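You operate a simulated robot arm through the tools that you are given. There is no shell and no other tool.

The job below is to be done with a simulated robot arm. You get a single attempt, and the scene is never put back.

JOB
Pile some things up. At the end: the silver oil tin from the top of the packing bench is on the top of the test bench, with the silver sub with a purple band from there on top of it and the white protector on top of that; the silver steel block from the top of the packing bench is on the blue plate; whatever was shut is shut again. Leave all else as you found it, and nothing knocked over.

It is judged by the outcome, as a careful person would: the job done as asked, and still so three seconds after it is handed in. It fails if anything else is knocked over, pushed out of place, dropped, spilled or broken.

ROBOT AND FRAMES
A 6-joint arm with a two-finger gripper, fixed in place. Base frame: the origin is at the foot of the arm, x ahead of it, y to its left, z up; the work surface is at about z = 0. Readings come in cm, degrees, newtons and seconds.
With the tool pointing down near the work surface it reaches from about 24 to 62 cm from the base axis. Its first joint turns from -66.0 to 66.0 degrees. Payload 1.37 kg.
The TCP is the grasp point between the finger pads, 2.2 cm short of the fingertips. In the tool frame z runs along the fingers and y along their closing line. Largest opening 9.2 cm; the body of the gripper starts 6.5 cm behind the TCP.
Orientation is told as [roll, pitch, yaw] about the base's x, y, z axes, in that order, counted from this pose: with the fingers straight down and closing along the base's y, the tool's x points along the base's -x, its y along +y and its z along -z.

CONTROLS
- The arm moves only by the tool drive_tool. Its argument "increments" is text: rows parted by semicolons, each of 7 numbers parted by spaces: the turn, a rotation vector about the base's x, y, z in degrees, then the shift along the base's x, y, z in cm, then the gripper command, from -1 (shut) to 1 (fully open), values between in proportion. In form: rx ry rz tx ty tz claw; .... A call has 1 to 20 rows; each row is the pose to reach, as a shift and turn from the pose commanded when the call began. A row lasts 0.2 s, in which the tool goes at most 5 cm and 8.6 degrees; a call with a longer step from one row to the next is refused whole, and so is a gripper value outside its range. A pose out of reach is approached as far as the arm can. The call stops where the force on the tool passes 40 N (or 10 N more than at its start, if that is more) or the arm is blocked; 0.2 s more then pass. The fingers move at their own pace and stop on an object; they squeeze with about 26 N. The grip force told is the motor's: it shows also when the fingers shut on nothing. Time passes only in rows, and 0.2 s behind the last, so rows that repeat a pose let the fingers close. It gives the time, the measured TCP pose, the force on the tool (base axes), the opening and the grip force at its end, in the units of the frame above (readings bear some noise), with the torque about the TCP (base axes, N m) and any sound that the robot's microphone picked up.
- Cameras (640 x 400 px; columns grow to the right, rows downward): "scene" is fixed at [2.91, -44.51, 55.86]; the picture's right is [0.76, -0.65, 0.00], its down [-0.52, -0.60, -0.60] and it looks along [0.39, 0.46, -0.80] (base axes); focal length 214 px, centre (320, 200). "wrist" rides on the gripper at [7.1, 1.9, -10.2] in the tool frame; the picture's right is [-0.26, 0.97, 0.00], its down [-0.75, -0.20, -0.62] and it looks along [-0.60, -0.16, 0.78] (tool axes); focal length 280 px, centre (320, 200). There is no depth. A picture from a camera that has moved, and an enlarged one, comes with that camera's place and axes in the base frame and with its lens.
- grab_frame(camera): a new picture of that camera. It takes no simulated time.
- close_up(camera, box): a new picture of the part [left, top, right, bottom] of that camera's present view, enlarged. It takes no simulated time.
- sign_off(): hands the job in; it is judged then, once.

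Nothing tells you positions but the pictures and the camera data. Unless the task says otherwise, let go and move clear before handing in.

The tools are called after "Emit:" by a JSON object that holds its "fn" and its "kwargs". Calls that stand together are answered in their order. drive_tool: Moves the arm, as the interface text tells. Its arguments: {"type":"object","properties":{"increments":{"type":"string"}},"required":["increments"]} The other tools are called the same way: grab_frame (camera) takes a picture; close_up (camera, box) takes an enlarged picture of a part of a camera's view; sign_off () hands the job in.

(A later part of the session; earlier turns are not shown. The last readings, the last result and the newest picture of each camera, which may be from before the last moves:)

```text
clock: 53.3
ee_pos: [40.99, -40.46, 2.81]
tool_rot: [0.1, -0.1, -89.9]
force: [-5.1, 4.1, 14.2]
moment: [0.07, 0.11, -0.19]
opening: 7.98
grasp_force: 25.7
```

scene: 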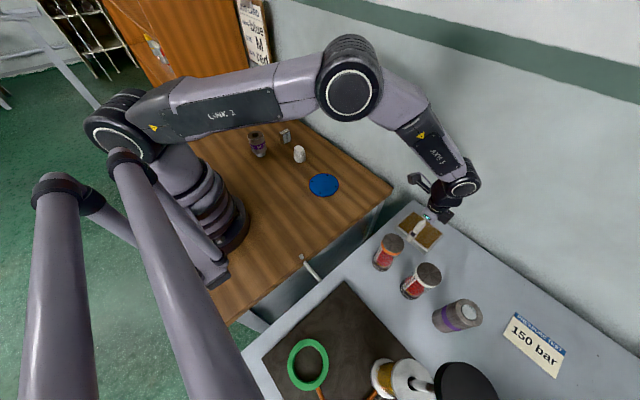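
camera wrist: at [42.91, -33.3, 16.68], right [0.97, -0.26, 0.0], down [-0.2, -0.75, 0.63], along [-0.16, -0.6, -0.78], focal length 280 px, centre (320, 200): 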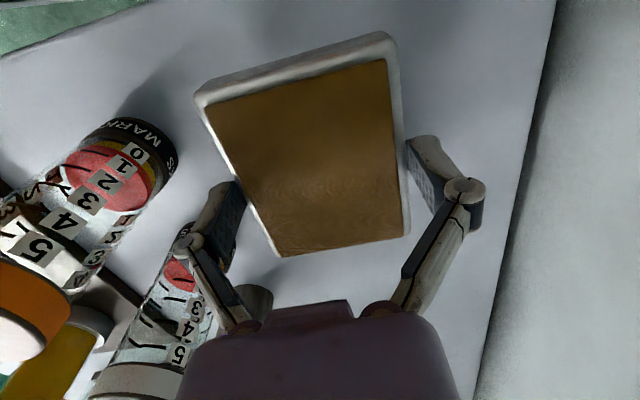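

Touchdown felt (force turned upward). I'll ease off slightly, open the fingers and rise.

Emit:
{"fn": "drive_tool", "kwargs": {"increments": "0 0 0 0 0 0.1 -1; 0 0 0 0 0 0.1 0.2; 0 0 0 0 0 0.1 0.9; 0 0 0 0 0 0.1 1; 0 0 0 0 0 0.1 1; 0 0 0 0 0 2 1; 0 0 0 0 0 5 1; 0 0 0 0 0 9 1; 0 0 0 0 0 13 1; 0 0 0 0 0 16 1; 0 0 0 0 0 16 1"}}

Emit:
{"fn": "grab_frame", "kwargs": {"camera": "wrist"}}

Emit:
{"fn": "close_up", "kwargs": {"camera": "scene", "box": [360, 180, 500, 300]}}

```text
clock: 55.7
ee_pos: [41.0, -40.3, 18.47]
tool_rot: [0.0, 0.0, -89.8]
force: [-0.1, 0.1, 0.1]
moment: [-0.01, 0.02, 0.01]
opening: 9.2
grasp_force: 0.1
```

```text
taken
camera wrist: at [42.89, -33.26, 28.72], right [0.97, -0.26, 0.0], down [-0.2, -0.75, 0.62], along [-0.16, -0.6, -0.78], focal length 280 px, centre (320, 200)
```

wrist: 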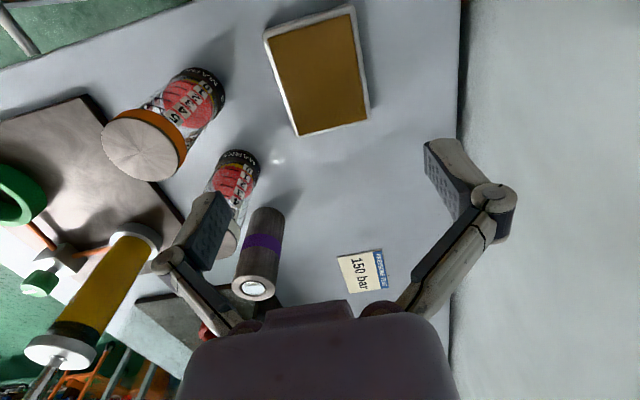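

```text
3.33 times, centred on (430, 240) of scene
camera zoom: at [2.91, -44.51, 55.86], right [0.76, -0.65, 0.0], down [-0.52, -0.6, -0.6], along [0.39, 0.46, -0.8], focal length 715 px, centre (-47, 67)
```

zoom: 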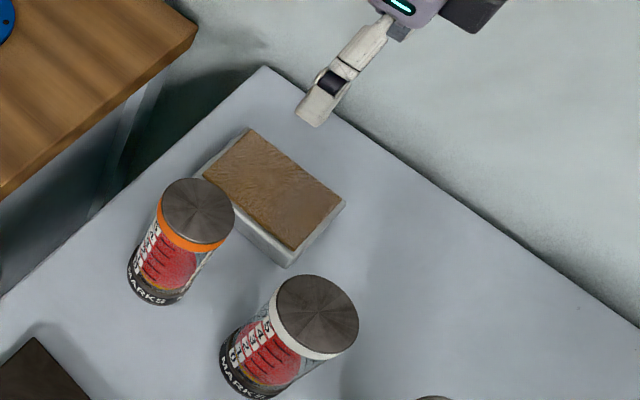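

The tin is on the test bench and sits flat; its gold-brown top fits an oil tin. Next is the purple-banded 56 mm sub on the packing bench, so I'll move above it.

Emit:
{"fn": "drive_tool", "kwargs": {"increments": "0 0 0 -0.9 4 2 1; 0 0 0 -1.8 8 2 1; 0 0 0 -2.7 12 2 1; 0 0 0 -3.6 16 2 1; 0 0 0 -4.5 20 2 1; 0 0 0 -5.4 24 2 1; 0 0 0 -6.3 28 2 1; 0 0 0 -7.2 32 2 1; 0 0 0 -8.1 36 2 1; 0 0 0 -9 40 2 1; 0 0 0 -9.9 44 2 1; 0 0 0 -10.8 48 2 1; 0 0 0 -11.7 52 2 1; 0 0 0 -12.6 56 2 1; 0 0 0 -13.6 59.6 2 1; 0 0 0 -13.6 59.6 2 1"}}

Emit:
{"fn": "grab_frame", "kwargs": {"camera": "wrist"}}

Emit:
{"fn": "grab_frame", "kwargs": {"camera": "scene"}}

```text
clock: 59.1
ee_pos: [27.52, 19.4, 20.58]
tool_rot: [0.1, 0.0, -89.9]
force: [1.3, 0.3, 0.1]
moment: [0.01, 0.01, 0.0]
opening: 9.16
grasp_force: 0.1
```

```text
taken
camera wrist: at [29.4, 26.36, 30.75], right [0.97, -0.26, 0.0], down [-0.2, -0.75, 0.62], along [-0.16, -0.6, -0.78], focal length 280 px, centre (320, 200)
```

wrist: 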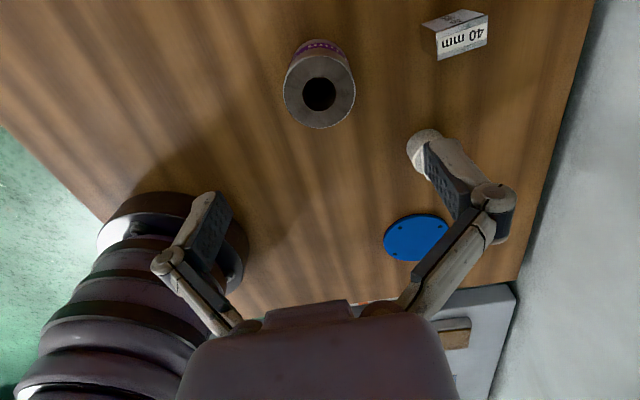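

```text
taken
```

scene: 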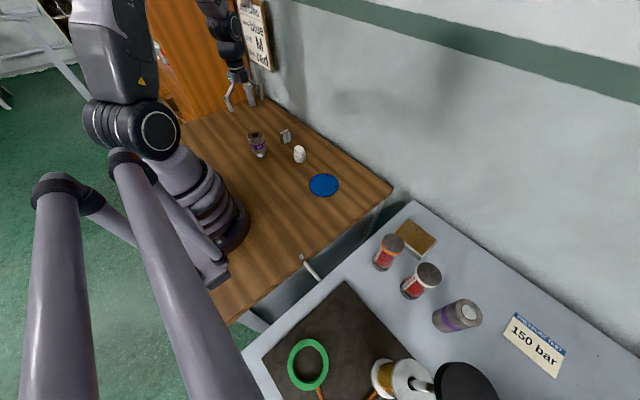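

Emit:
{"fn": "close_up", "kwargs": {"camera": "wrist", "box": [270, 30, 370, 140]}}

Emit:
{"fn": "close_up", "kwargs": {"camera": "wrist", "box": [390, 0, 500, 180]}}

```text
3.64 times, centred on (320, 85) of wrist
camera zoom: at [29.4, 26.36, 30.75], right [0.97, -0.26, 0.0], down [-0.2, -0.75, 0.62], along [-0.16, -0.6, -0.78], focal length 1020 px, centre (320, 618)
```

zoom: 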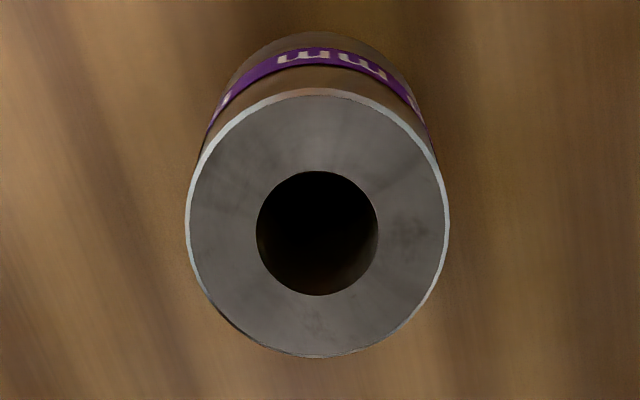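

```text
2.22 times, centred on (445, 90) of wrist
camera zoom: at [29.4, 26.36, 30.75], right [0.97, -0.26, 0.0], down [-0.2, -0.75, 0.62], along [-0.16, -0.6, -0.78], focal length 623 px, centre (42, 444)
```

zoom: 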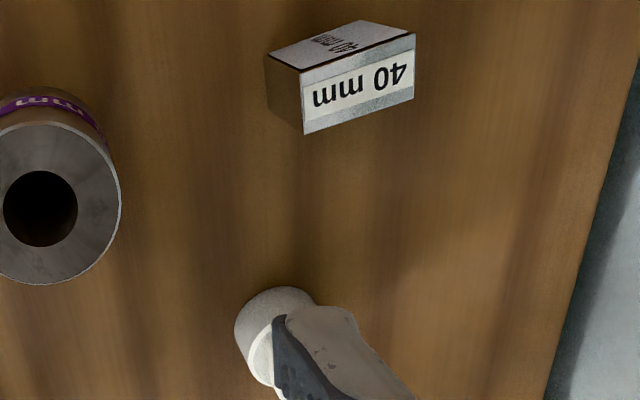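

The sub's centre comes out at (27.54, 19.55) with its top at z≈8.4. I'll lower with the fingers open around it and grip mid-body.

Emit:
{"fn": "drive_tool", "kwargs": {"increments": "0 0 0 0 0.15 -4 1; 0 0 0 0 0.15 -8 1; 0 0 0 0 0.15 -11 1; 0 0 0 0 0.15 -13.5 1; 0 0 0 0 0.15 -15.4 1; 0 0 0 0 0.15 -15.4 1; 0 0 0 0 0.15 -15.4 0.5; 0 0 0 0 0.15 -15.4 0.2; 0 0 0 0 0.15 -15.4 -1; 0 0 0 0 0.15 -15.4 -1; 0 0 0 0 0.15 -15.4 -1"}}

Emit:
{"fn": "grab_frame", "kwargs": {"camera": "wrist"}}

```text
clock: 61.5
ee_pos: [27.41, 19.27, 5.13]
tool_rot: [0.1, -0.1, -89.8]
force: [3.0, -0.3, 13.0]
moment: [0.07, 0.12, -0.01]
opening: 5.95
grasp_force: 25.9
```

```text
taken
camera wrist: at [29.33, 26.43, 15.26], right [0.97, -0.26, 0.0], down [-0.2, -0.75, 0.62], along [-0.16, -0.6, -0.78], focal length 280 px, centre (320, 200)
```

wrist: 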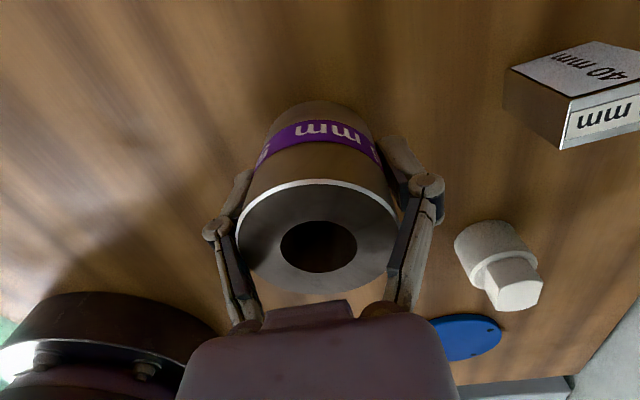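

Gripped at about 5.9 cm. I'll lift slowly and check weight and steadiness.

Emit:
{"fn": "drive_tool", "kwargs": {"increments": "0 0 0 0 0 0.5 -1; 0 0 0 0 0 1.2 -1; 0 0 0 0 0 2.2 -1; 0 0 0 0 0 3.5 -1; 0 0 0 0 0 3.5 -1; 0 0 0 0 0 3.5 -1"}}

Emit:
{"fn": "grab_frame", "kwargs": {"camera": "wrist"}}

Emit:
{"fn": "close_up", "kwargs": {"camera": "scene", "box": [210, 90, 310, 180]}}

```text
clock: 62.9
ee_pos: [27.33, 19.36, 8.63]
tool_rot: [0.0, 0.0, -89.9]
force: [1.4, 0.7, -3.7]
moment: [0.01, -0.05, -0.02]
opening: 5.51
grasp_force: 25.9
```

```text
taken
camera wrist: at [29.3, 26.38, 18.83], right [0.97, -0.26, 0.0], down [-0.2, -0.75, 0.62], along [-0.16, -0.6, -0.78], focal length 280 px, centre (320, 200)
```

wrist: 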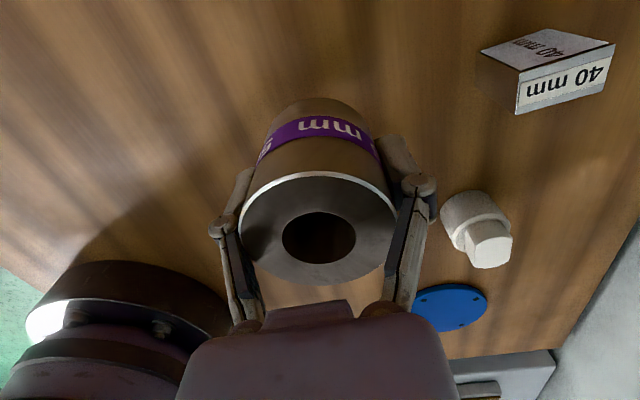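

```text
4.44 times, centred on (260, 135) of scene
camera zoom: at [2.91, -44.51, 55.86], right [0.76, -0.65, 0.0], down [-0.52, -0.6, -0.6], along [0.39, 0.46, -0.8], focal length 953 px, centre (587, 489)
```

zoom: 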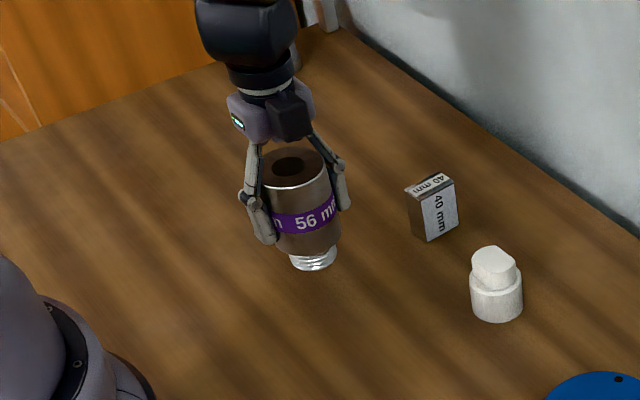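

It's held and weighs about 0.4 kg, but the finger gap settled from 5.95 to 5.51, so I want to check whether it has tilted in the grip.

Emit:
{"fn": "close_up", "kwargs": {"camera": "scene", "box": [235, 115, 285, 155]}}

Emit:
{"fn": "close_up", "kwargs": {"camera": "wrist", "box": [200, 80, 450, 310]}}

```text
10.00 times, centred on (260, 135) of scene
camera zoom: at [2.91, -44.51, 55.86], right [0.76, -0.65, 0.0], down [-0.52, -0.6, -0.6], along [0.39, 0.46, -0.8], focal length 2145 px, centre (920, 850)
```

zoom: 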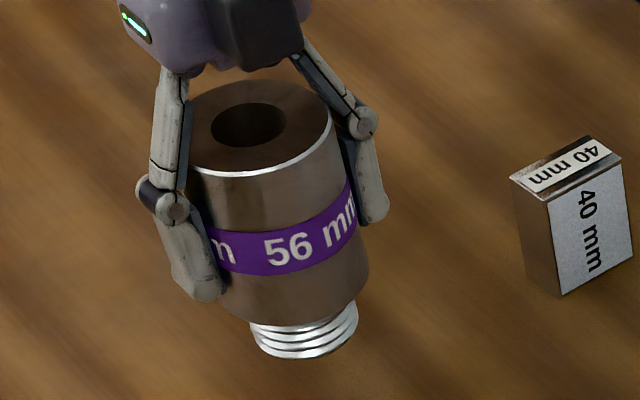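

```text
1.74 times, centred on (325, 195) of wrist
camera zoom: at [29.3, 26.38, 18.83], right [0.97, -0.26, 0.0], down [-0.2, -0.75, 0.62], along [-0.16, -0.6, -0.78], focal length 488 px, centre (311, 209)
```

zoom: 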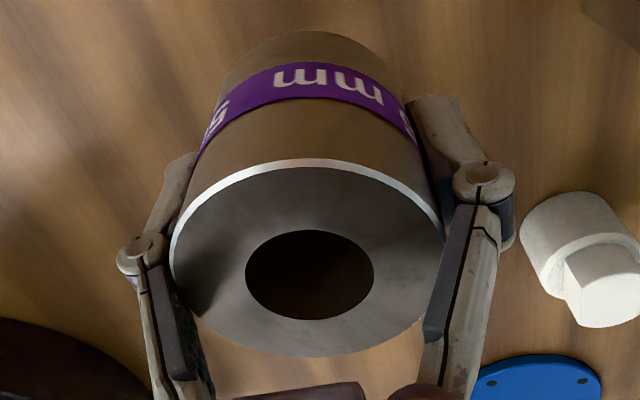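

The sub now sits properly in the pads, nearly upright and about 0.4 cm lower in the grip. I'll raise it and carry it to above the tin.

Emit:
{"fn": "drive_tool", "kwargs": {"increments": "0 0 0 0 0 3 -1; 0 0 0 0 0 6.5 -1; 0 0 0 0 0 10 -1; 0 0 0 0.5 -2 12 -1; 0 0 0 1.4 -6 12 -1; 0 0 0 2.3 -10 12 -1; 0 0 0 3.2 -14 12 -1; 0 0 0 4.1 -18 12 -1; 0 0 0 5 -22 12 -1; 0 0 0 5.9 -26 12 -1; 0 0 0 6.8 -30 12 -1; 0 0 0 7.7 -34 12 -1; 0 0 0 8.6 -38 12 -1; 0 0 0 9.5 -42 12 -1; 0 0 0 10.4 -46 12 -1; 0 0 0 11.3 -50 12 -1; 0 0 0 12.2 -54 12 -1; 0 0 0 13 -57 12 -1; 0 0 0 13.5 -60 12 -1; 0 0 0 13.5 -60 12 -1"}}

Emit:
{"fn": "grab_frame", "kwargs": {"camera": "wrist"}}

Emit:
{"fn": "grab_frame", "kwargs": {"camera": "scene"}}

```text
clock: 67.1
ee_pos: [40.8, -40.56, 20.71]
tool_rot: [0.0, 0.0, -89.9]
force: [0.6, -0.1, -3.8]
moment: [0.0, 0.03, 0.03]
opening: 5.5
grasp_force: 26.2
```

```text
taken
camera wrist: at [42.81, -33.62, 30.83], right [0.97, -0.26, 0.0], down [-0.2, -0.75, 0.62], along [-0.16, -0.6, -0.78], focal length 280 px, centre (320, 200)
```

wrist: 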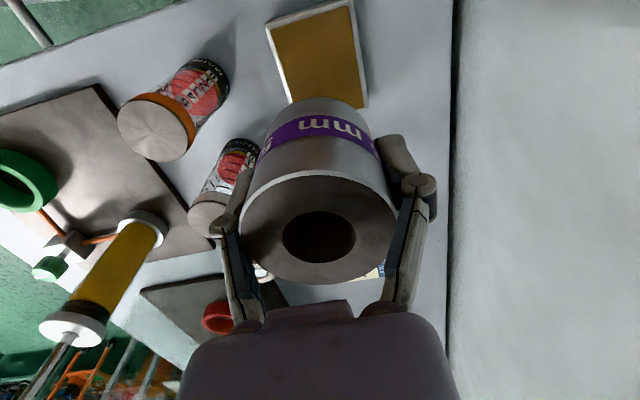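

```text
taken
```

scene: 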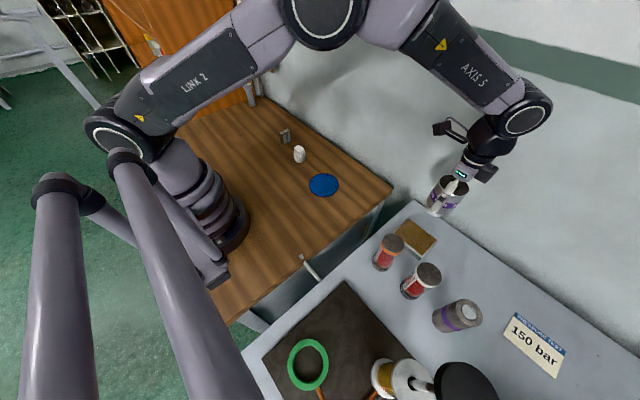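

Over the grey bench the sub looks plainly silver with its purple band. I'll lower it towards the tin and check just before contact.

Emit:
{"fn": "drive_tool", "kwargs": {"increments": "0 0 0 0.1 -0.1 -3.5 -1; 0 0 0 0.1 -0.1 -7 -1; 0 0 0 0.1 -0.1 -10 -1; 0 0 0 0.1 -0.1 -11.7 -1; 0 0 0 0.1 -0.1 -11.7 -1; 0 0 0 0.1 -0.1 -11.7 -1"}}

Emit:
{"fn": "close_up", "kwargs": {"camera": "scene", "box": [380, 170, 470, 270]}}

Emit:
{"fn": "grab_frame", "kwargs": {"camera": "wrist"}}

```text
clock: 68.5
ee_pos: [40.96, -40.68, 8.96]
tool_rot: [0.0, 0.0, -89.9]
force: [1.4, 0.2, -3.7]
moment: [0.0, -0.01, -0.01]
opening: 5.5
grasp_force: 25.4
```

```text
4.00 times, centred on (425, 220) of scene
camera zoom: at [2.91, -44.51, 55.86], right [0.76, -0.65, 0.0], down [-0.52, -0.6, -0.6], along [0.39, 0.46, -0.8], focal length 858 px, centre (-100, 120)
```

zoom: 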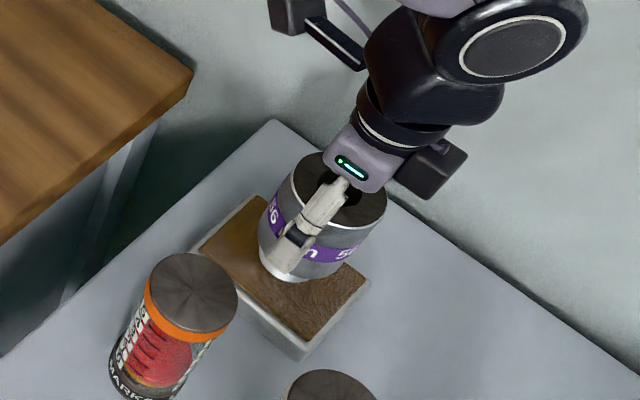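

```text
taken
camera wrist: at [42.94, -33.62, 19.03], right [0.97, -0.26, 0.0], down [-0.2, -0.75, 0.62], along [-0.16, -0.6, -0.78], focal length 280 px, centre (320, 200)
```

wrist: 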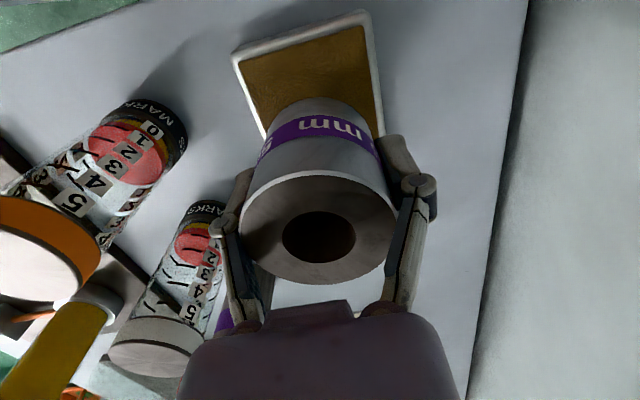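

Emit:
{"fn": "drive_tool", "kwargs": {"increments": "0 0 0 0 0 -0.6 -1; 0 0 0 0 0 -1.1 -1; 0 0 0 0 0 -1.3 -1; 0 0 0 0 0 -1.4 -1; 0 0 0 0 0 -1.4 -1"}}

```text
clock: 69.5
ee_pos: [41.22, -40.88, 8.01]
tool_rot: [0.2, -0.2, -89.9]
force: [-2.7, 2.1, 7.3]
moment: [0.03, 0.08, 0.03]
opening: 5.53
grasp_force: 25.8
stopped in row 4: the force on the tool passed its limit at 41 N (the readings are from after the stop); the commanded pose is now the measured one
```

Contact came a bit earlier than expected and the motion stopped on force. I'll check the stack before letting go.

Emit:
{"fn": "close_up", "kwargs": {"camera": "scene", "box": [380, 170, 470, 270]}}

Emit:
{"fn": "grab_frame", "kwargs": {"camera": "wrist"}}

```text
4.00 times, centred on (425, 220) of scene
camera zoom: at [2.91, -44.5, 55.86], right [0.76, -0.65, 0.0], down [-0.52, -0.6, -0.6], along [0.39, 0.46, -0.8], focal length 858 px, centre (-100, 120)
```

zoom: 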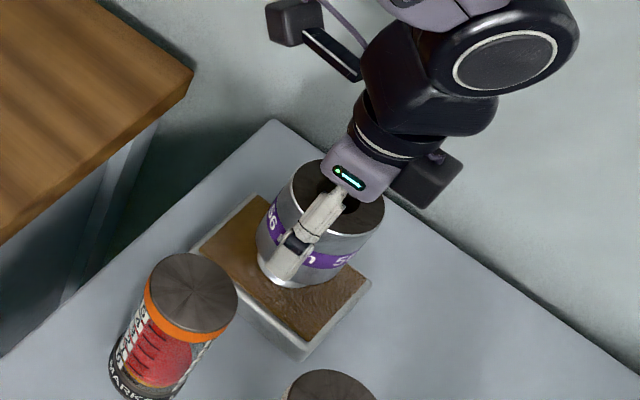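

```text
taken
camera wrist: at [43.01, -33.79, 18.19], right [0.97, -0.26, 0.0], down [-0.21, -0.75, 0.63], along [-0.16, -0.61, -0.78], focal length 280 px, centre (320, 200)
```

wrist: 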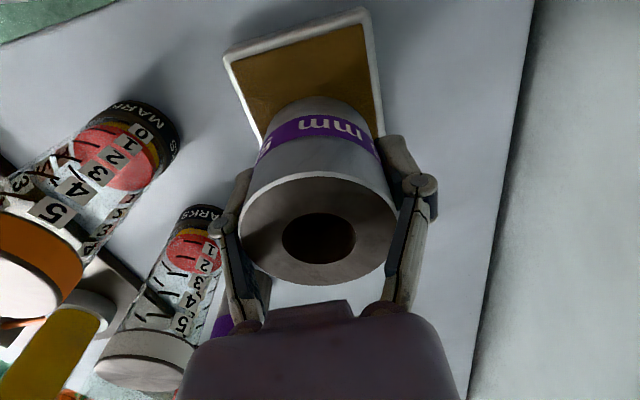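

The sub's bottom is at z≈2.55 on the tin's top, with its axis at about (41.1, -40.7), nearly central. I'll release gently, then rise straight up.

Emit:
{"fn": "drive_tool", "kwargs": {"increments": "0 0 0 0 0 0.05 -1; 0 0 0 0 0 0.05 0.25; 0 0 0 0 0 0.05 0.35; 0 0 0 0 0 0.05 0.6; 0 0 0 0 0 0.05 1; 0 0 0 0 0 0.05 1; 0 0 0 0 0 0.05 1"}}

Emit:
{"fn": "grab_frame", "kwargs": {"camera": "wrist"}}

Emit:
{"fn": "close_up", "kwargs": {"camera": "scene", "box": [380, 170, 470, 270]}}

```text
clock: 71.0
ee_pos: [41.14, -40.83, 8.12]
tool_rot: [0.3, -0.2, -89.9]
force: [0.0, 1.6, -0.3]
moment: [0.01, 0.0, 0.01]
opening: 9.2
grasp_force: 0.0
```

```text
taken
camera wrist: at [43.01, -33.79, 18.21], right [0.97, -0.26, 0.0], down [-0.21, -0.75, 0.63], along [-0.16, -0.61, -0.78], focal length 280 px, centre (320, 200)
```

wrist: 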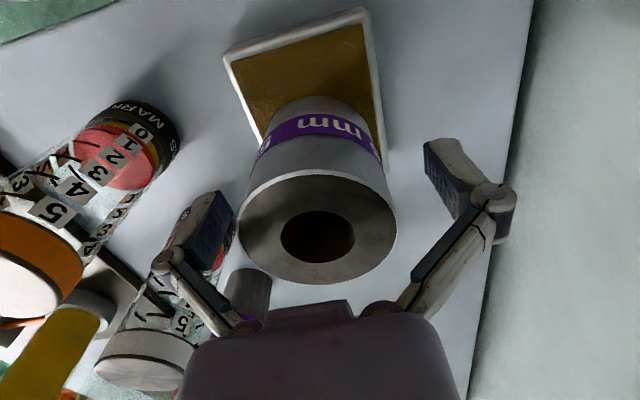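

```text
4.00 times, centred on (425, 220) of scene
camera zoom: at [2.91, -44.51, 55.86], right [0.76, -0.65, 0.0], down [-0.52, -0.6, -0.6], along [0.39, 0.46, -0.8], focal length 858 px, centre (-100, 120)
```

zoom: 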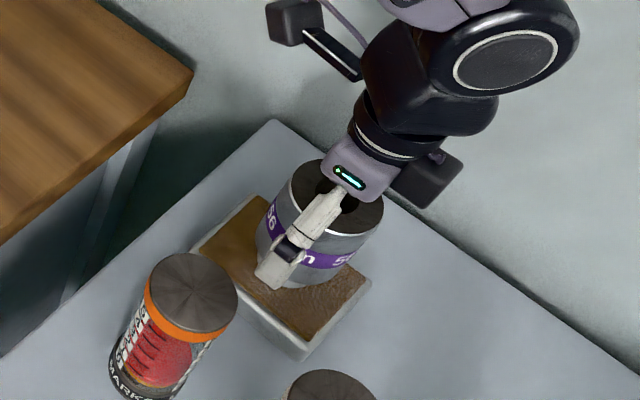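

The sub stands on the tin by itself. I'll rise clear and head for the white protector.

Emit:
{"fn": "drive_tool", "kwargs": {"increments": "-0.2 0.3 0 0 0 2 1; -0.2 0.3 0 0 0 5 1; -0.2 0.3 0 0 0 9 1; -0.2 0.3 0 0 0 13 1; -0.2 0.3 0 -0.4 4 14 1; -0.2 0.3 0 -0.8 8 14 1; -0.2 0.3 0 -1.2 12 14 1; -0.2 0.3 0 -1.6 16 14 1; -0.2 0.3 0 -2 20 14 1; -0.2 0.3 0 -2.4 24 14 1; -0.2 0.3 0 -2.8 28 13 1; -0.2 0.3 0 -3.2 32 12 1; -0.2 0.3 0 -3.6 36 11 1; -0.2 0.3 0 -4 40 10 1; -0.2 0.3 0 -4.3 44 9 1; -0.2 0.3 0 -4.5 47.5 8 1; -0.2 0.3 0 -4.5 47.5 8 1"}}

Emit:
{"fn": "grab_frame", "kwargs": {"camera": "wrist"}}

Emit:
{"fn": "grab_frame", "kwargs": {"camera": "scene"}}

```text
clock: 74.7
ee_pos: [36.66, 6.62, 15.95]
tool_rot: [-0.1, -0.4, -89.9]
force: [0.4, 0.1, -0.3]
moment: [0.02, -0.05, 0.0]
opening: 9.19
grasp_force: 0.0
```

```text
taken
camera wrist: at [38.59, 13.79, 26.07], right [0.97, -0.26, 0.0], down [-0.2, -0.75, 0.63], along [-0.16, -0.61, -0.78], focal length 280 px, centre (320, 200)
```

wrist: 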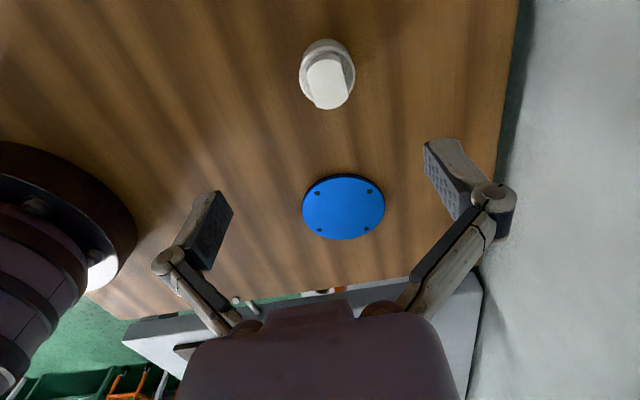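

```text
taken
```

scene: 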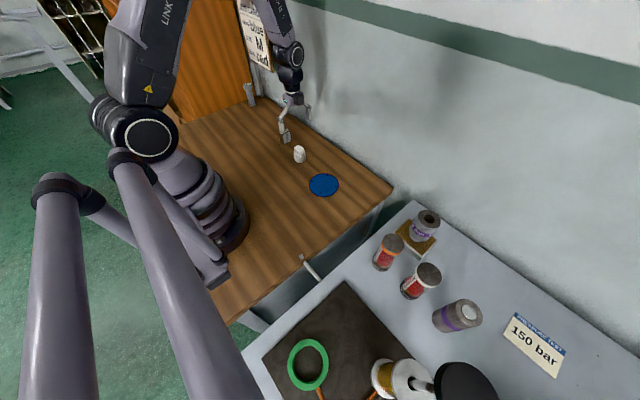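

Emit:
{"fn": "close_up", "kwargs": {"camera": "wrist", "box": [285, 25, 370, 125]}}

Emit:
{"fn": "close_up", "kwargs": {"camera": "scene", "box": [275, 130, 325, 175]}}

Emit:
{"fn": "close_up", "kwargs": {"camera": "scene", "box": [380, 190, 460, 270]}}

```text
4.00 times, centred on (328, 75) of wrist
camera zoom: at [38.59, 13.79, 26.07], right [0.97, -0.26, 0.0], down [-0.2, -0.75, 0.63], along [-0.16, -0.61, -0.78], focal length 1122 px, centre (290, 700)
```

zoom: 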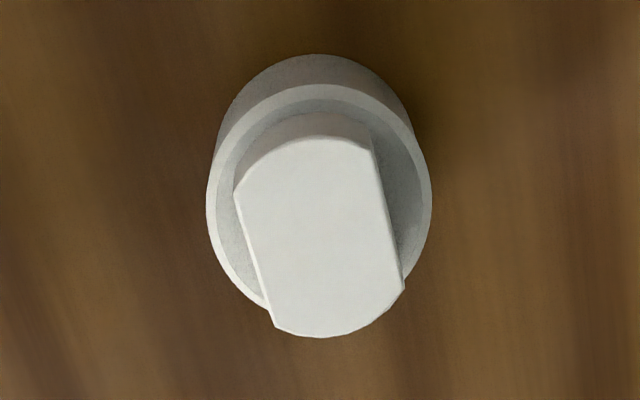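

```text
8.89 times, centred on (300, 152) of scene
camera zoom: at [2.91, -44.5, 55.86], right [0.76, -0.65, 0.0], down [-0.52, -0.6, -0.6], along [0.39, 0.46, -0.8], focal length 1906 px, centre (498, 622)
```

zoom: 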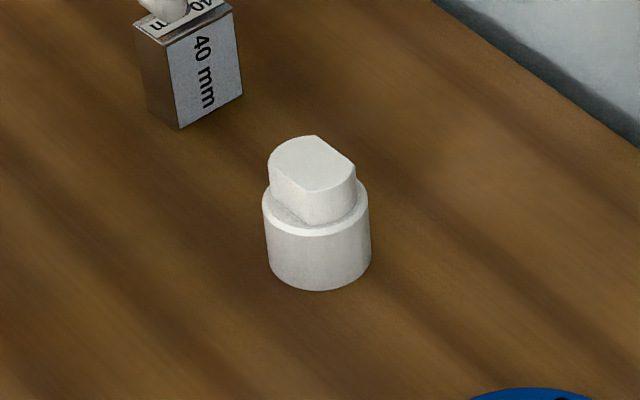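

```text
5.00 times, centred on (420, 230) of scene
camera zoom: at [2.91, -44.5, 55.86], right [0.76, -0.65, 0.0], down [-0.52, -0.6, -0.6], along [0.39, 0.46, -0.8], focal length 1072 px, centre (-180, 50)
```

zoom: 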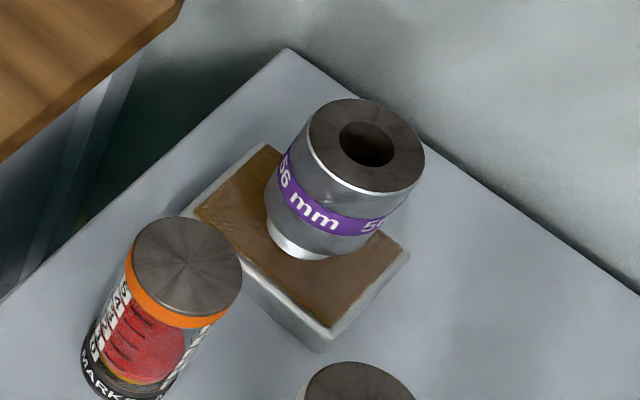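

The tin and sub stand well together. The protector's lower body is about 4.3 cm across, centred near (37.6, 7.6), so I'll shift above it and re-check from lower down.

Emit:
{"fn": "drive_tool", "kwargs": {"increments": "0.4 0 0 0.5 0.5 -2 1; 0.4 0 0 0.9 0.9 -5 1; 0.4 0 0 0.9 0.9 -7 1; 0.4 0 0 0.9 0.9 -7 1"}}

Emit:
{"fn": "grab_frame", "kwargs": {"camera": "wrist"}}

```text
clock: 75.7
ee_pos: [37.71, 7.47, 9.19]
tool_rot: [0.0, 0.1, -90.0]
force: [0.6, 0.0, 0.5]
moment: [0.01, 0.01, 0.0]
opening: 9.22
grasp_force: 0.0
```

```text
taken
camera wrist: at [39.53, 14.58, 19.2], right [0.97, -0.26, 0.0], down [-0.2, -0.75, 0.63], along [-0.16, -0.6, -0.78], focal length 280 px, centre (320, 200)
```

wrist: 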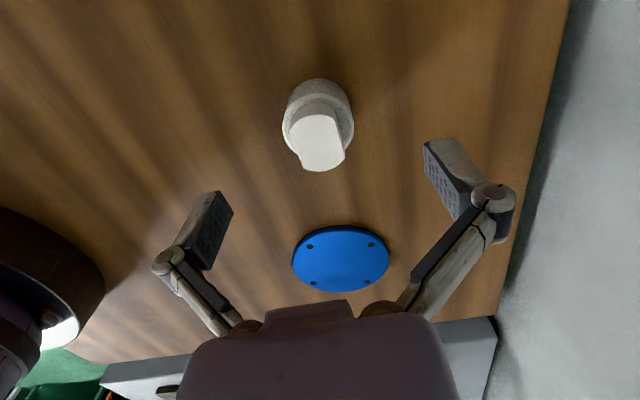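

Emit:
{"fn": "drive_tool", "kwargs": {"increments": "0 0 0 -0.15 -0.15 -2 1; 0 0 0 -0.15 -0.15 -4 1; 0 0 0 -0.15 -0.15 -5.6 1; 0 0 0 -0.15 -0.15 -6.4 1; 0 0 0 -0.15 -0.15 -6.4 1; 0 0 0 -0.15 -0.15 -6.4 0.5; 0 0 0 -0.15 -0.15 -6.4 0.1; 0 0 0 -0.15 -0.15 -6.4 -1; 0 0 0 -0.15 -0.15 -6.4 -1; 0 0 0 -0.15 -0.15 -6.4 -1"}}

Emit:
{"fn": "grab_frame", "kwargs": {"camera": "wrist"}}

```text
clock: 77.8
ee_pos: [37.48, 7.24, 2.6]
tool_rot: [0.0, 0.0, -89.8]
force: [0.1, 0.8, 1.6]
moment: [0.04, -0.06, -0.01]
opening: 4.3
grasp_force: 26.1
```

```text
taken
camera wrist: at [39.34, 14.46, 12.78], right [0.97, -0.26, 0.0], down [-0.2, -0.75, 0.63], along [-0.16, -0.6, -0.78], focal length 280 px, centre (320, 200)
```

wrist: 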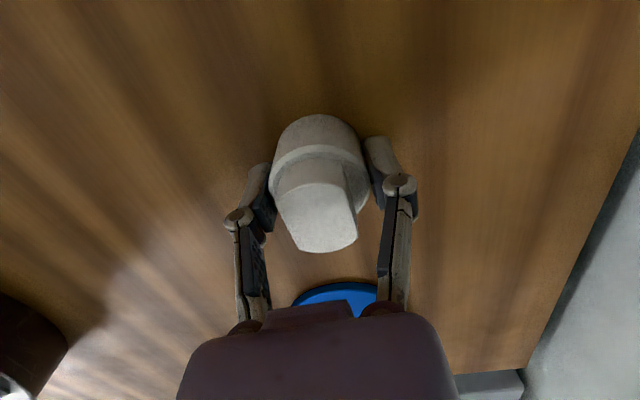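

Gripped at 4.3 cm. I'll lift it and carry it over the stack at a safe height.

Emit:
{"fn": "drive_tool", "kwargs": {"increments": "0 0 0 0 0 2 -1; 0 0 0 0 0 5 -1; 0 0 0 0 0 9 -1; 0 0 0 0 0 13 -1; 0 0 0 0 -1 17 -1; 0 0 0 0 -4 20 -1; 0 0 0 0.3 -8 21 -1; 0 0 0 0.6 -12 21 -1; 0 0 0 0.9 -16 21 -1; 0 0 0 1.2 -20 21 -1; 0 0 0 1.5 -24 21 -1; 0 0 0 1.8 -28 21 -1; 0 0 0 2.1 -32 21 -1; 0 0 0 2.5 -36 21 -1; 0 0 0 2.9 -40 21 -1; 0 0 0 3.3 -44 21 -1; 0 0 0 3.6 -47 21 -1; 0 0 0 3.6 -48 21 -1; 0 0 0 3.6 -48 21 -1"}}

Emit:
{"fn": "grab_frame", "kwargs": {"camera": "wrist"}}

Emit:
{"fn": "grab_frame", "kwargs": {"camera": "scene"}}

```text
clock: 81.8
ee_pos: [40.83, -40.67, 23.73]
tool_rot: [-0.1, 0.0, -89.8]
force: [0.0, -0.7, -0.8]
moment: [-0.02, -0.02, -0.04]
opening: 4.29
grasp_force: 26.3
```

```text
taken
camera wrist: at [42.91, -33.63, 33.9], right [0.97, -0.26, 0.0], down [-0.2, -0.75, 0.63], along [-0.16, -0.6, -0.78], focal length 280 px, centre (320, 200)
```

wrist: 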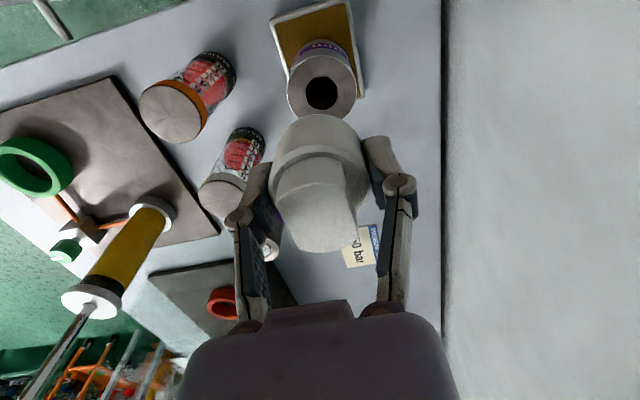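

```text
taken
```

scene: 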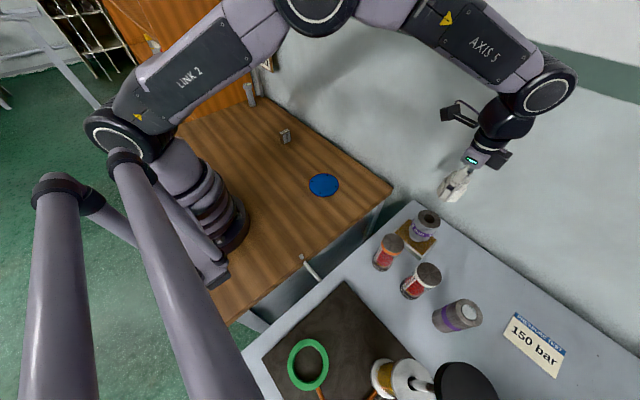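

The sub's bore lies directly under the gripper. I'll lower the protector to just above the sub's face.

Emit:
{"fn": "drive_tool", "kwargs": {"increments": "0 0 0 0.1 0 -3 -1; 0 0 0 0.1 0 -6 -1; 0 0 0 0.1 0 -8 -1; 0 0 0 0.1 0 -9 -1; 0 0 0 0.1 0 -9.3 -1; 0 0 0 0.1 0 -9.3 -1"}}

Emit:
{"fn": "close_up", "kwargs": {"camera": "scene", "box": [390, 150, 480, 260]}}

Emit:
{"fn": "grab_frame", "kwargs": {"camera": "wrist"}}

```text
clock: 83.2
ee_pos: [41.11, -40.59, 14.43]
tool_rot: [-0.1, 0.0, -90.0]
force: [-0.1, -0.4, 0.2]
moment: [0.01, 0.01, -0.01]
opening: 4.31
grasp_force: 25.9
```

```text
3.64 times, centred on (435, 205) of scene
camera zoom: at [2.91, -44.51, 55.86], right [0.76, -0.65, 0.0], down [-0.52, -0.6, -0.6], along [0.39, 0.46, -0.8], focal length 780 px, centre (-98, 182)
```

zoom: 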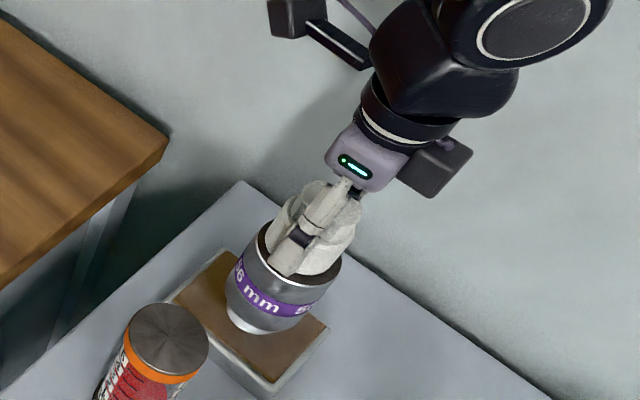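

```text
taken
camera wrist: at [43.03, -33.56, 24.52], right [0.97, -0.26, 0.0], down [-0.2, -0.75, 0.63], along [-0.16, -0.6, -0.78], focal length 280 px, centre (320, 200)
```

wrist: 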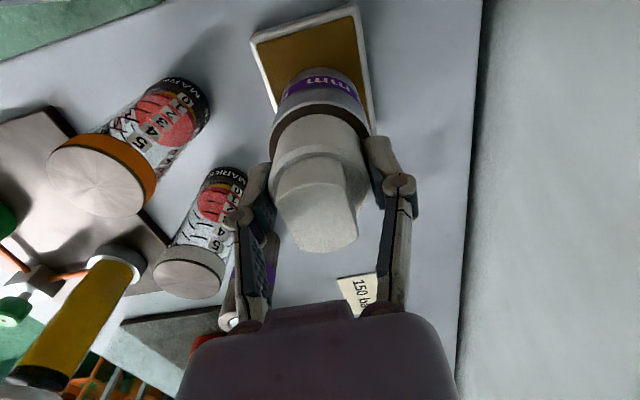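

Emit:
{"fn": "drive_tool", "kwargs": {"increments": "0 0 0 0 0 -0.3 -1; 0 0 0 0 0 -0.5 -1; 0 0 0 0 0 -0.6 -1; 0 0 0 0 0 -0.65 -1; 0 0 0 0 0 -0.65 -1"}}

```text
clock: 84.5
ee_pos: [41.23, -40.66, 13.76]
tool_rot: [0.0, -0.1, -90.0]
force: [-0.4, -1.5, 18.0]
moment: [-0.12, 0.03, -0.04]
opening: 4.27
grasp_force: 25.7
```

It has touched down on the sub. I'll ease the preload, then open slowly.

Emit:
{"fn": "drive_tool", "kwargs": {"increments": "0 0 0 0 0 0.06 -1; 0 0 0 0 0 0.06 -1"}}

```text
clock: 85.0
ee_pos: [41.11, -40.65, 13.76]
tool_rot: [0.0, -0.2, -89.9]
force: [2.0, -4.8, 13.0]
moment: [-0.29, -0.14, -0.01]
opening: 4.3
grasp_force: 26.2
```

Emit:
{"fn": "drive_tool", "kwargs": {"increments": "0 0 0 0 0 0.06 -1; 0 0 0 0 0 0.06 -0.02; 0 0 0 0 0 0.06 0.05; 0 0 0 0 0 0.06 0.2; 0 0 0 0 0 0.06 0.4; 0 0 0 0 0 0.06 0.4"}}

Emit:
{"fn": "grab_frame", "kwargs": {"camera": "wrist"}}

Emit:
{"fn": "close_up", "kwargs": {"camera": "scene", "box": [390, 150, 480, 260]}}

```text
clock: 86.5
ee_pos: [41.18, -40.65, 13.79]
tool_rot: [0.0, -0.1, -90.0]
force: [0.5, -0.8, -0.8]
moment: [0.0, -0.01, 0.02]
opening: 6.44
grasp_force: 0.0
```

```text
taken
camera wrist: at [43.0, -33.57, 23.96], right [0.97, -0.26, 0.0], down [-0.2, -0.75, 0.63], along [-0.16, -0.6, -0.78], focal length 280 px, centre (320, 200)
```

wrist: 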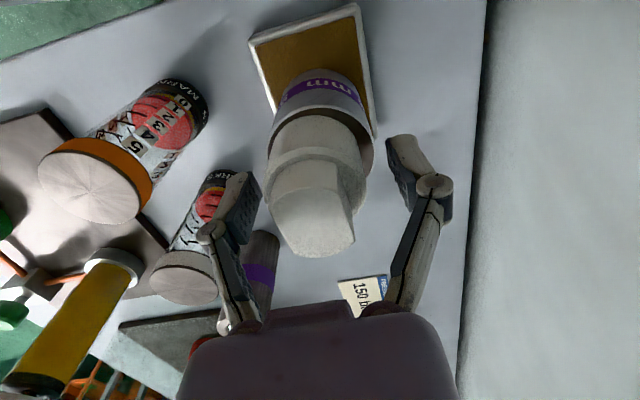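

```text
3.64 times, centred on (435, 205) of scene
camera zoom: at [2.91, -44.51, 55.86], right [0.76, -0.65, 0.0], down [-0.52, -0.6, -0.6], along [0.39, 0.46, -0.8], focal length 780 px, centre (-98, 182)
```

zoom: 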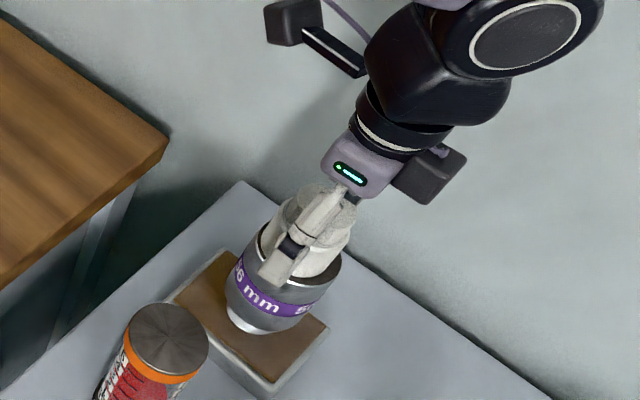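

The protector is standing on the sub. I'll open fully and rise straight up before checking.

Emit:
{"fn": "drive_tool", "kwargs": {"increments": "0 0 0 0 0 0 0.8; 0 0 0 0 0 0 1; 0 0 0 0 0 2 1; 0 0 0 0 0 5 1; 0 0 0 0 0 9 1; 0 0 0 0 0 12 1; 0 0 0 0 0 12 1"}}

Emit:
{"fn": "grab_frame", "kwargs": {"camera": "wrist"}}

Emit:
{"fn": "close_up", "kwargs": {"camera": "scene", "box": [390, 170, 480, 270]}}

```text
clock: 88.0
ee_pos: [41.12, -40.65, 25.8]
tool_rot: [-0.2, 0.0, -89.8]
force: [-0.4, 0.4, 0.2]
moment: [-0.02, -0.04, 0.0]
opening: 9.18
grasp_force: 0.0
```

```text
taken
camera wrist: at [43.05, -33.57, 35.93], right [0.97, -0.26, 0.0], down [-0.2, -0.75, 0.63], along [-0.16, -0.6, -0.78], focal length 280 px, centre (320, 200)
```

wrist: 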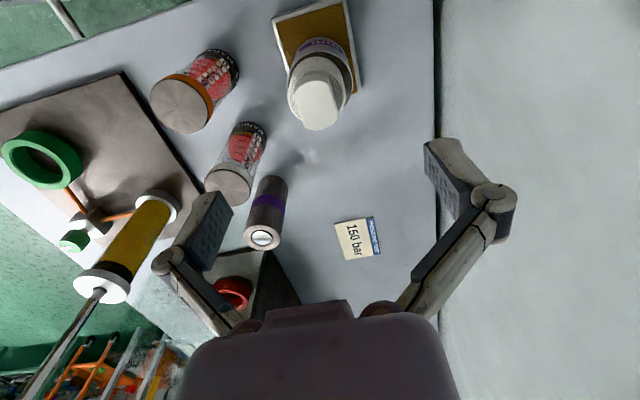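

```text
4.00 times, centred on (435, 220) of scene
camera zoom: at [2.91, -44.51, 55.86], right [0.76, -0.65, 0.0], down [-0.52, -0.6, -0.6], along [0.39, 0.46, -0.8], focal length 858 px, centre (-140, 120)
```

zoom: 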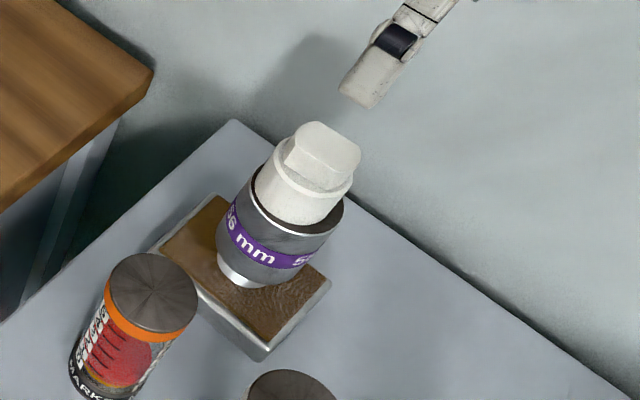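

The three-piece stack is standing. I'll check closely that nothing leans.

Emit:
{"fn": "close_up", "kwargs": {"camera": "wrist", "box": [260, 0, 375, 140]}}

Emit:
{"fn": "close_up", "kwargs": {"camera": "scene", "box": [405, 192, 455, 248]}}

```text
2.86 times, centred on (318, 70) of wrist
camera zoom: at [43.05, -33.57, 35.93], right [0.97, -0.26, 0.0], down [-0.2, -0.75, 0.63], along [-0.16, -0.6, -0.78], focal length 801 px, centre (327, 571)
```

zoom: 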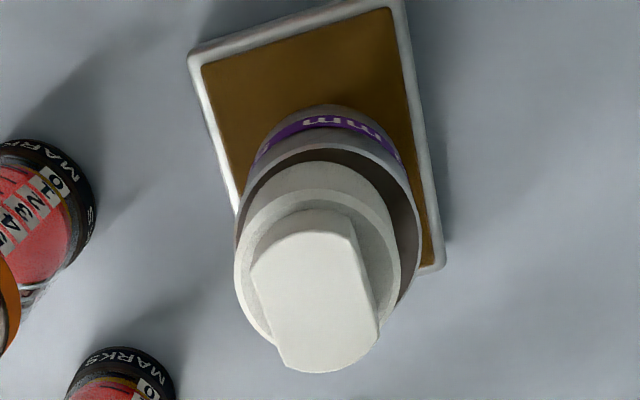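

```text
7.14 times, centred on (430, 220) of scene
camera zoom: at [2.91, -44.51, 55.86], right [0.76, -0.65, 0.0], down [-0.52, -0.6, -0.6], along [0.39, 0.46, -0.8], focal length 1532 px, centre (-466, 57)
```

zoom: 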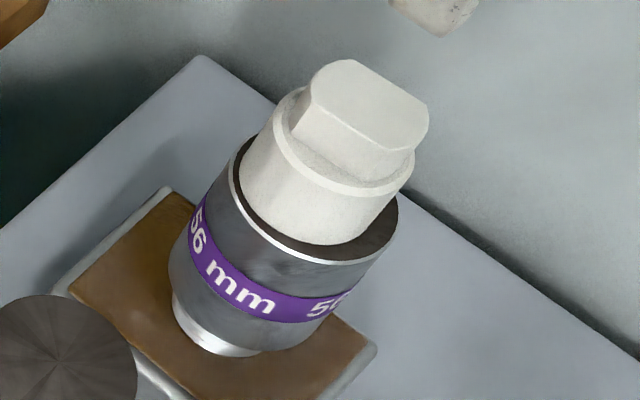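

The stack is level and stable. Now for the 40 mm steel block, so I'll move above it and measure its position and angle.

Emit:
{"fn": "drive_tool", "kwargs": {"increments": "0 0 0 -0.1 4 0 1; 0 0 0 -0.2 8 0 1; 0 0 0 -0.4 12 0 1; 0 0 0 -0.6 16 0 1; 0 0 0 -0.8 20 0 1; 0 0 0 -1 24 -1 1; 0 0 0 -1.1 28 -2 1; 0 0 0 -1.2 32 -3 1; 0 0 0 -1.3 36 -4 1; 0 0 0 -1.4 40 -5 1; 0 0 0 -1.5 44 -6 1; 0 0 0 -1.6 48 -7 1; 0 0 0 -1.7 52 -8 1; 0 0 0 -1.8 56 -9 1; 0 0 0 -1.9 60 -10 1; 0 0 0 -1.9 60 -10 1"}}

Emit:
{"fn": "grab_frame", "kwargs": {"camera": "wrist"}}

```text
clock: 91.5
ee_pos: [39.25, 19.44, 15.93]
tool_rot: [-0.1, 0.0, -89.9]
force: [-0.4, 0.1, -0.1]
moment: [-0.02, 0.0, -0.01]
opening: 9.19
grasp_force: 0.1
```

```text
taken
camera wrist: at [41.08, 26.58, 26.01], right [0.97, -0.26, 0.0], down [-0.2, -0.75, 0.63], along [-0.16, -0.6, -0.78], focal length 280 px, centre (320, 200)
```

wrist: 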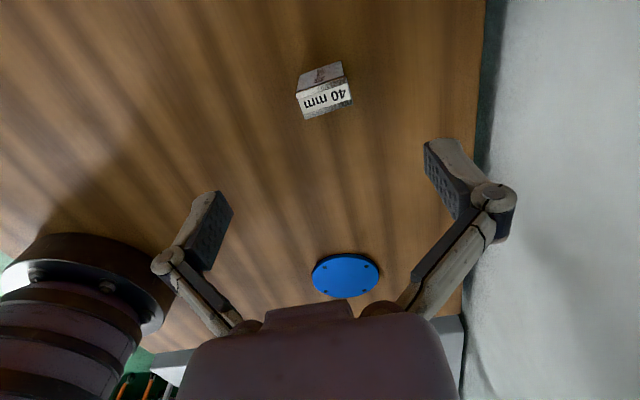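

Emit:
{"fn": "close_up", "kwargs": {"camera": "wrist", "box": [280, 45, 370, 130]}}

Emit:
{"fn": "close_up", "kwargs": {"camera": "wrist", "box": [290, 230, 400, 310]}}

Emit:
{"fn": "close_up", "kwargs": {"camera": "scene", "box": [265, 115, 305, 155]}}

Emit:
{"fn": "close_up", "kwargs": {"camera": "scene", "box": [300, 165, 350, 205]}}

```text
4.71 times, centred on (325, 88) of wrist
camera zoom: at [41.08, 26.58, 26.01], right [0.97, -0.26, 0.0], down [-0.2, -0.75, 0.63], along [-0.16, -0.6, -0.78], focal length 1320 px, centre (296, 729)
```

zoom: 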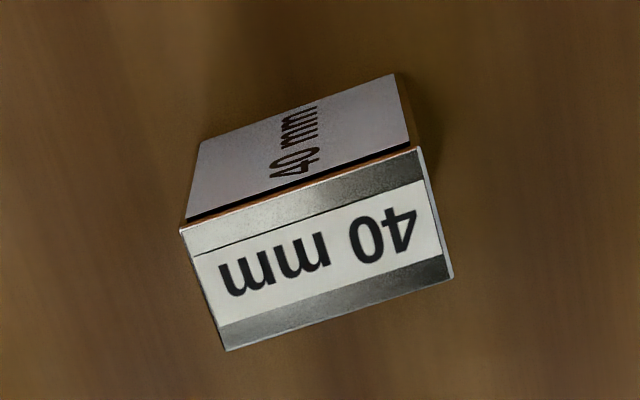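

```text
5.00 times, centred on (345, 270) of wrist
camera zoom: at [41.08, 26.58, 26.01], right [0.97, -0.26, 0.0], down [-0.2, -0.75, 0.63], along [-0.16, -0.6, -0.78], focal length 1402 px, centre (195, -150)
```

zoom: 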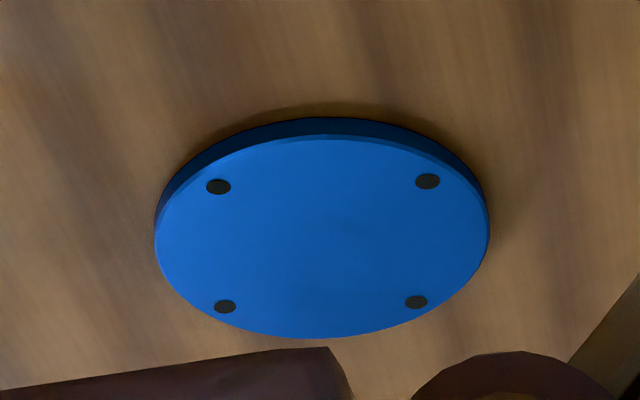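

```text
10.00 times, centred on (285, 135) of scene
camera zoom: at [2.91, -44.5, 55.86], right [0.76, -0.65, 0.0], down [-0.52, -0.6, -0.6], along [0.39, 0.46, -0.8], focal length 2145 px, centre (670, 850)
```

zoom: 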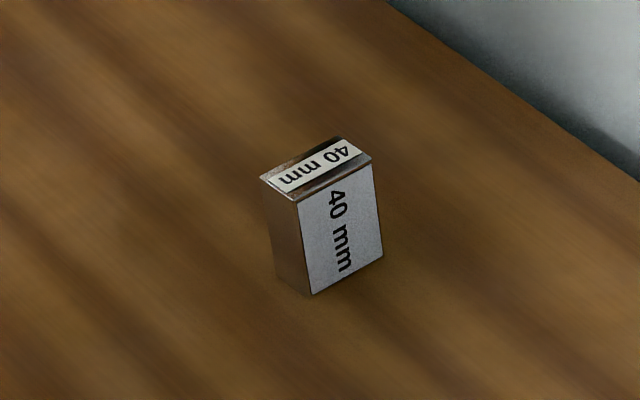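

```text
10.00 times, centred on (325, 185) of scene
camera zoom: at [2.91, -44.5, 55.86], right [0.76, -0.65, 0.0], down [-0.52, -0.6, -0.6], along [0.39, 0.46, -0.8], focal length 2145 px, centre (270, 350)
```

zoom: 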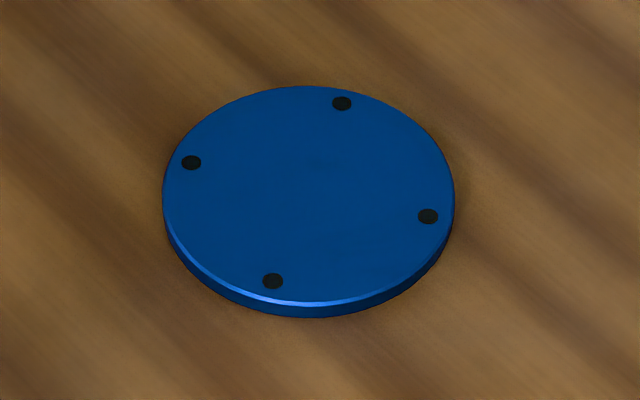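

The block is about 4.0 x 2.1 x 4.9 cm, centred near (39.6, 19.55) and turned about 2.7°. I'll align, lower around it and grip across the 40 mm faces.

Emit:
{"fn": "drive_tool", "kwargs": {"increments": "0 0 2.6 0.35 0.1 -3 1; 0 0 2.6 0.35 0.1 -6.5 1; 0 0 2.6 0.35 0.1 -9 1; 0 0 2.6 0.35 0.1 -9 1"}}

Emit:
{"fn": "grab_frame", "kwargs": {"camera": "wrist"}}

```text
clock: 92.5
ee_pos: [39.6, 19.52, 6.83]
tool_rot: [-0.1, 0.0, -87.3]
force: [-0.4, -0.2, -0.3]
moment: [-0.01, 0.02, 0.0]
opening: 9.19
grasp_force: 0.0
```

```text
taken
camera wrist: at [41.12, 26.63, 17.0], right [0.98, -0.22, 0.0], down [-0.17, -0.76, 0.63], along [-0.14, -0.61, -0.78], focal length 280 px, centre (320, 200)
```

wrist: 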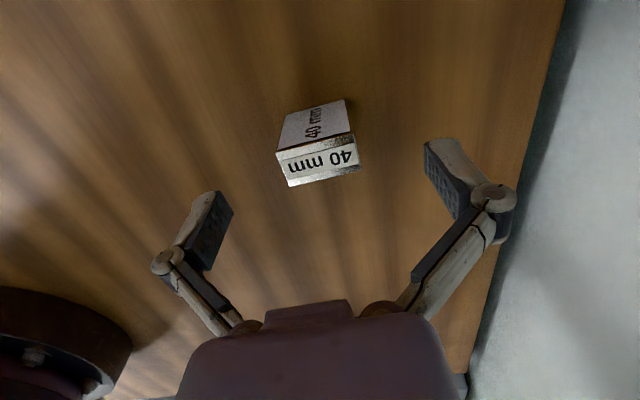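

Emit:
{"fn": "drive_tool", "kwargs": {"increments": "0 0 0 0 0.15 -2 1; 0 0 0 0 0.15 -3.6 1; 0 0 0 0 0.15 -4 1; 0 0 0 0 0.15 -4 0.5; 0 0 0 0 0.15 -4 0.1; 0 0 0 0 0.15 -4 -0.05; 0 0 0 0 0.15 -4 -1; 0 0 0 0 0.15 -4 -1; 0 0 0 0 0.15 -4 -1"}}

Emit:
{"fn": "grab_frame", "kwargs": {"camera": "wrist"}}

```text
clock: 94.5
ee_pos: [39.46, 19.74, 2.8]
tool_rot: [-0.1, 0.0, -87.4]
force: [-2.3, -0.6, 1.6]
moment: [-0.03, 0.11, 0.02]
opening: 3.97
grasp_force: 25.7
```

```text
taken
camera wrist: at [41.15, 26.76, 12.99], right [0.98, -0.22, 0.0], down [-0.17, -0.76, 0.63], along [-0.14, -0.61, -0.78], focal length 280 px, centre (320, 200)
```

wrist: 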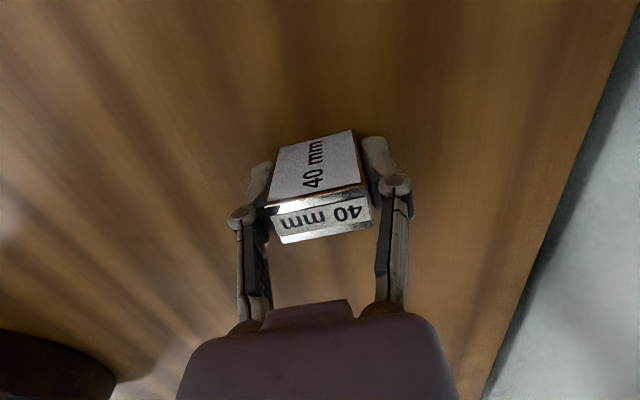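

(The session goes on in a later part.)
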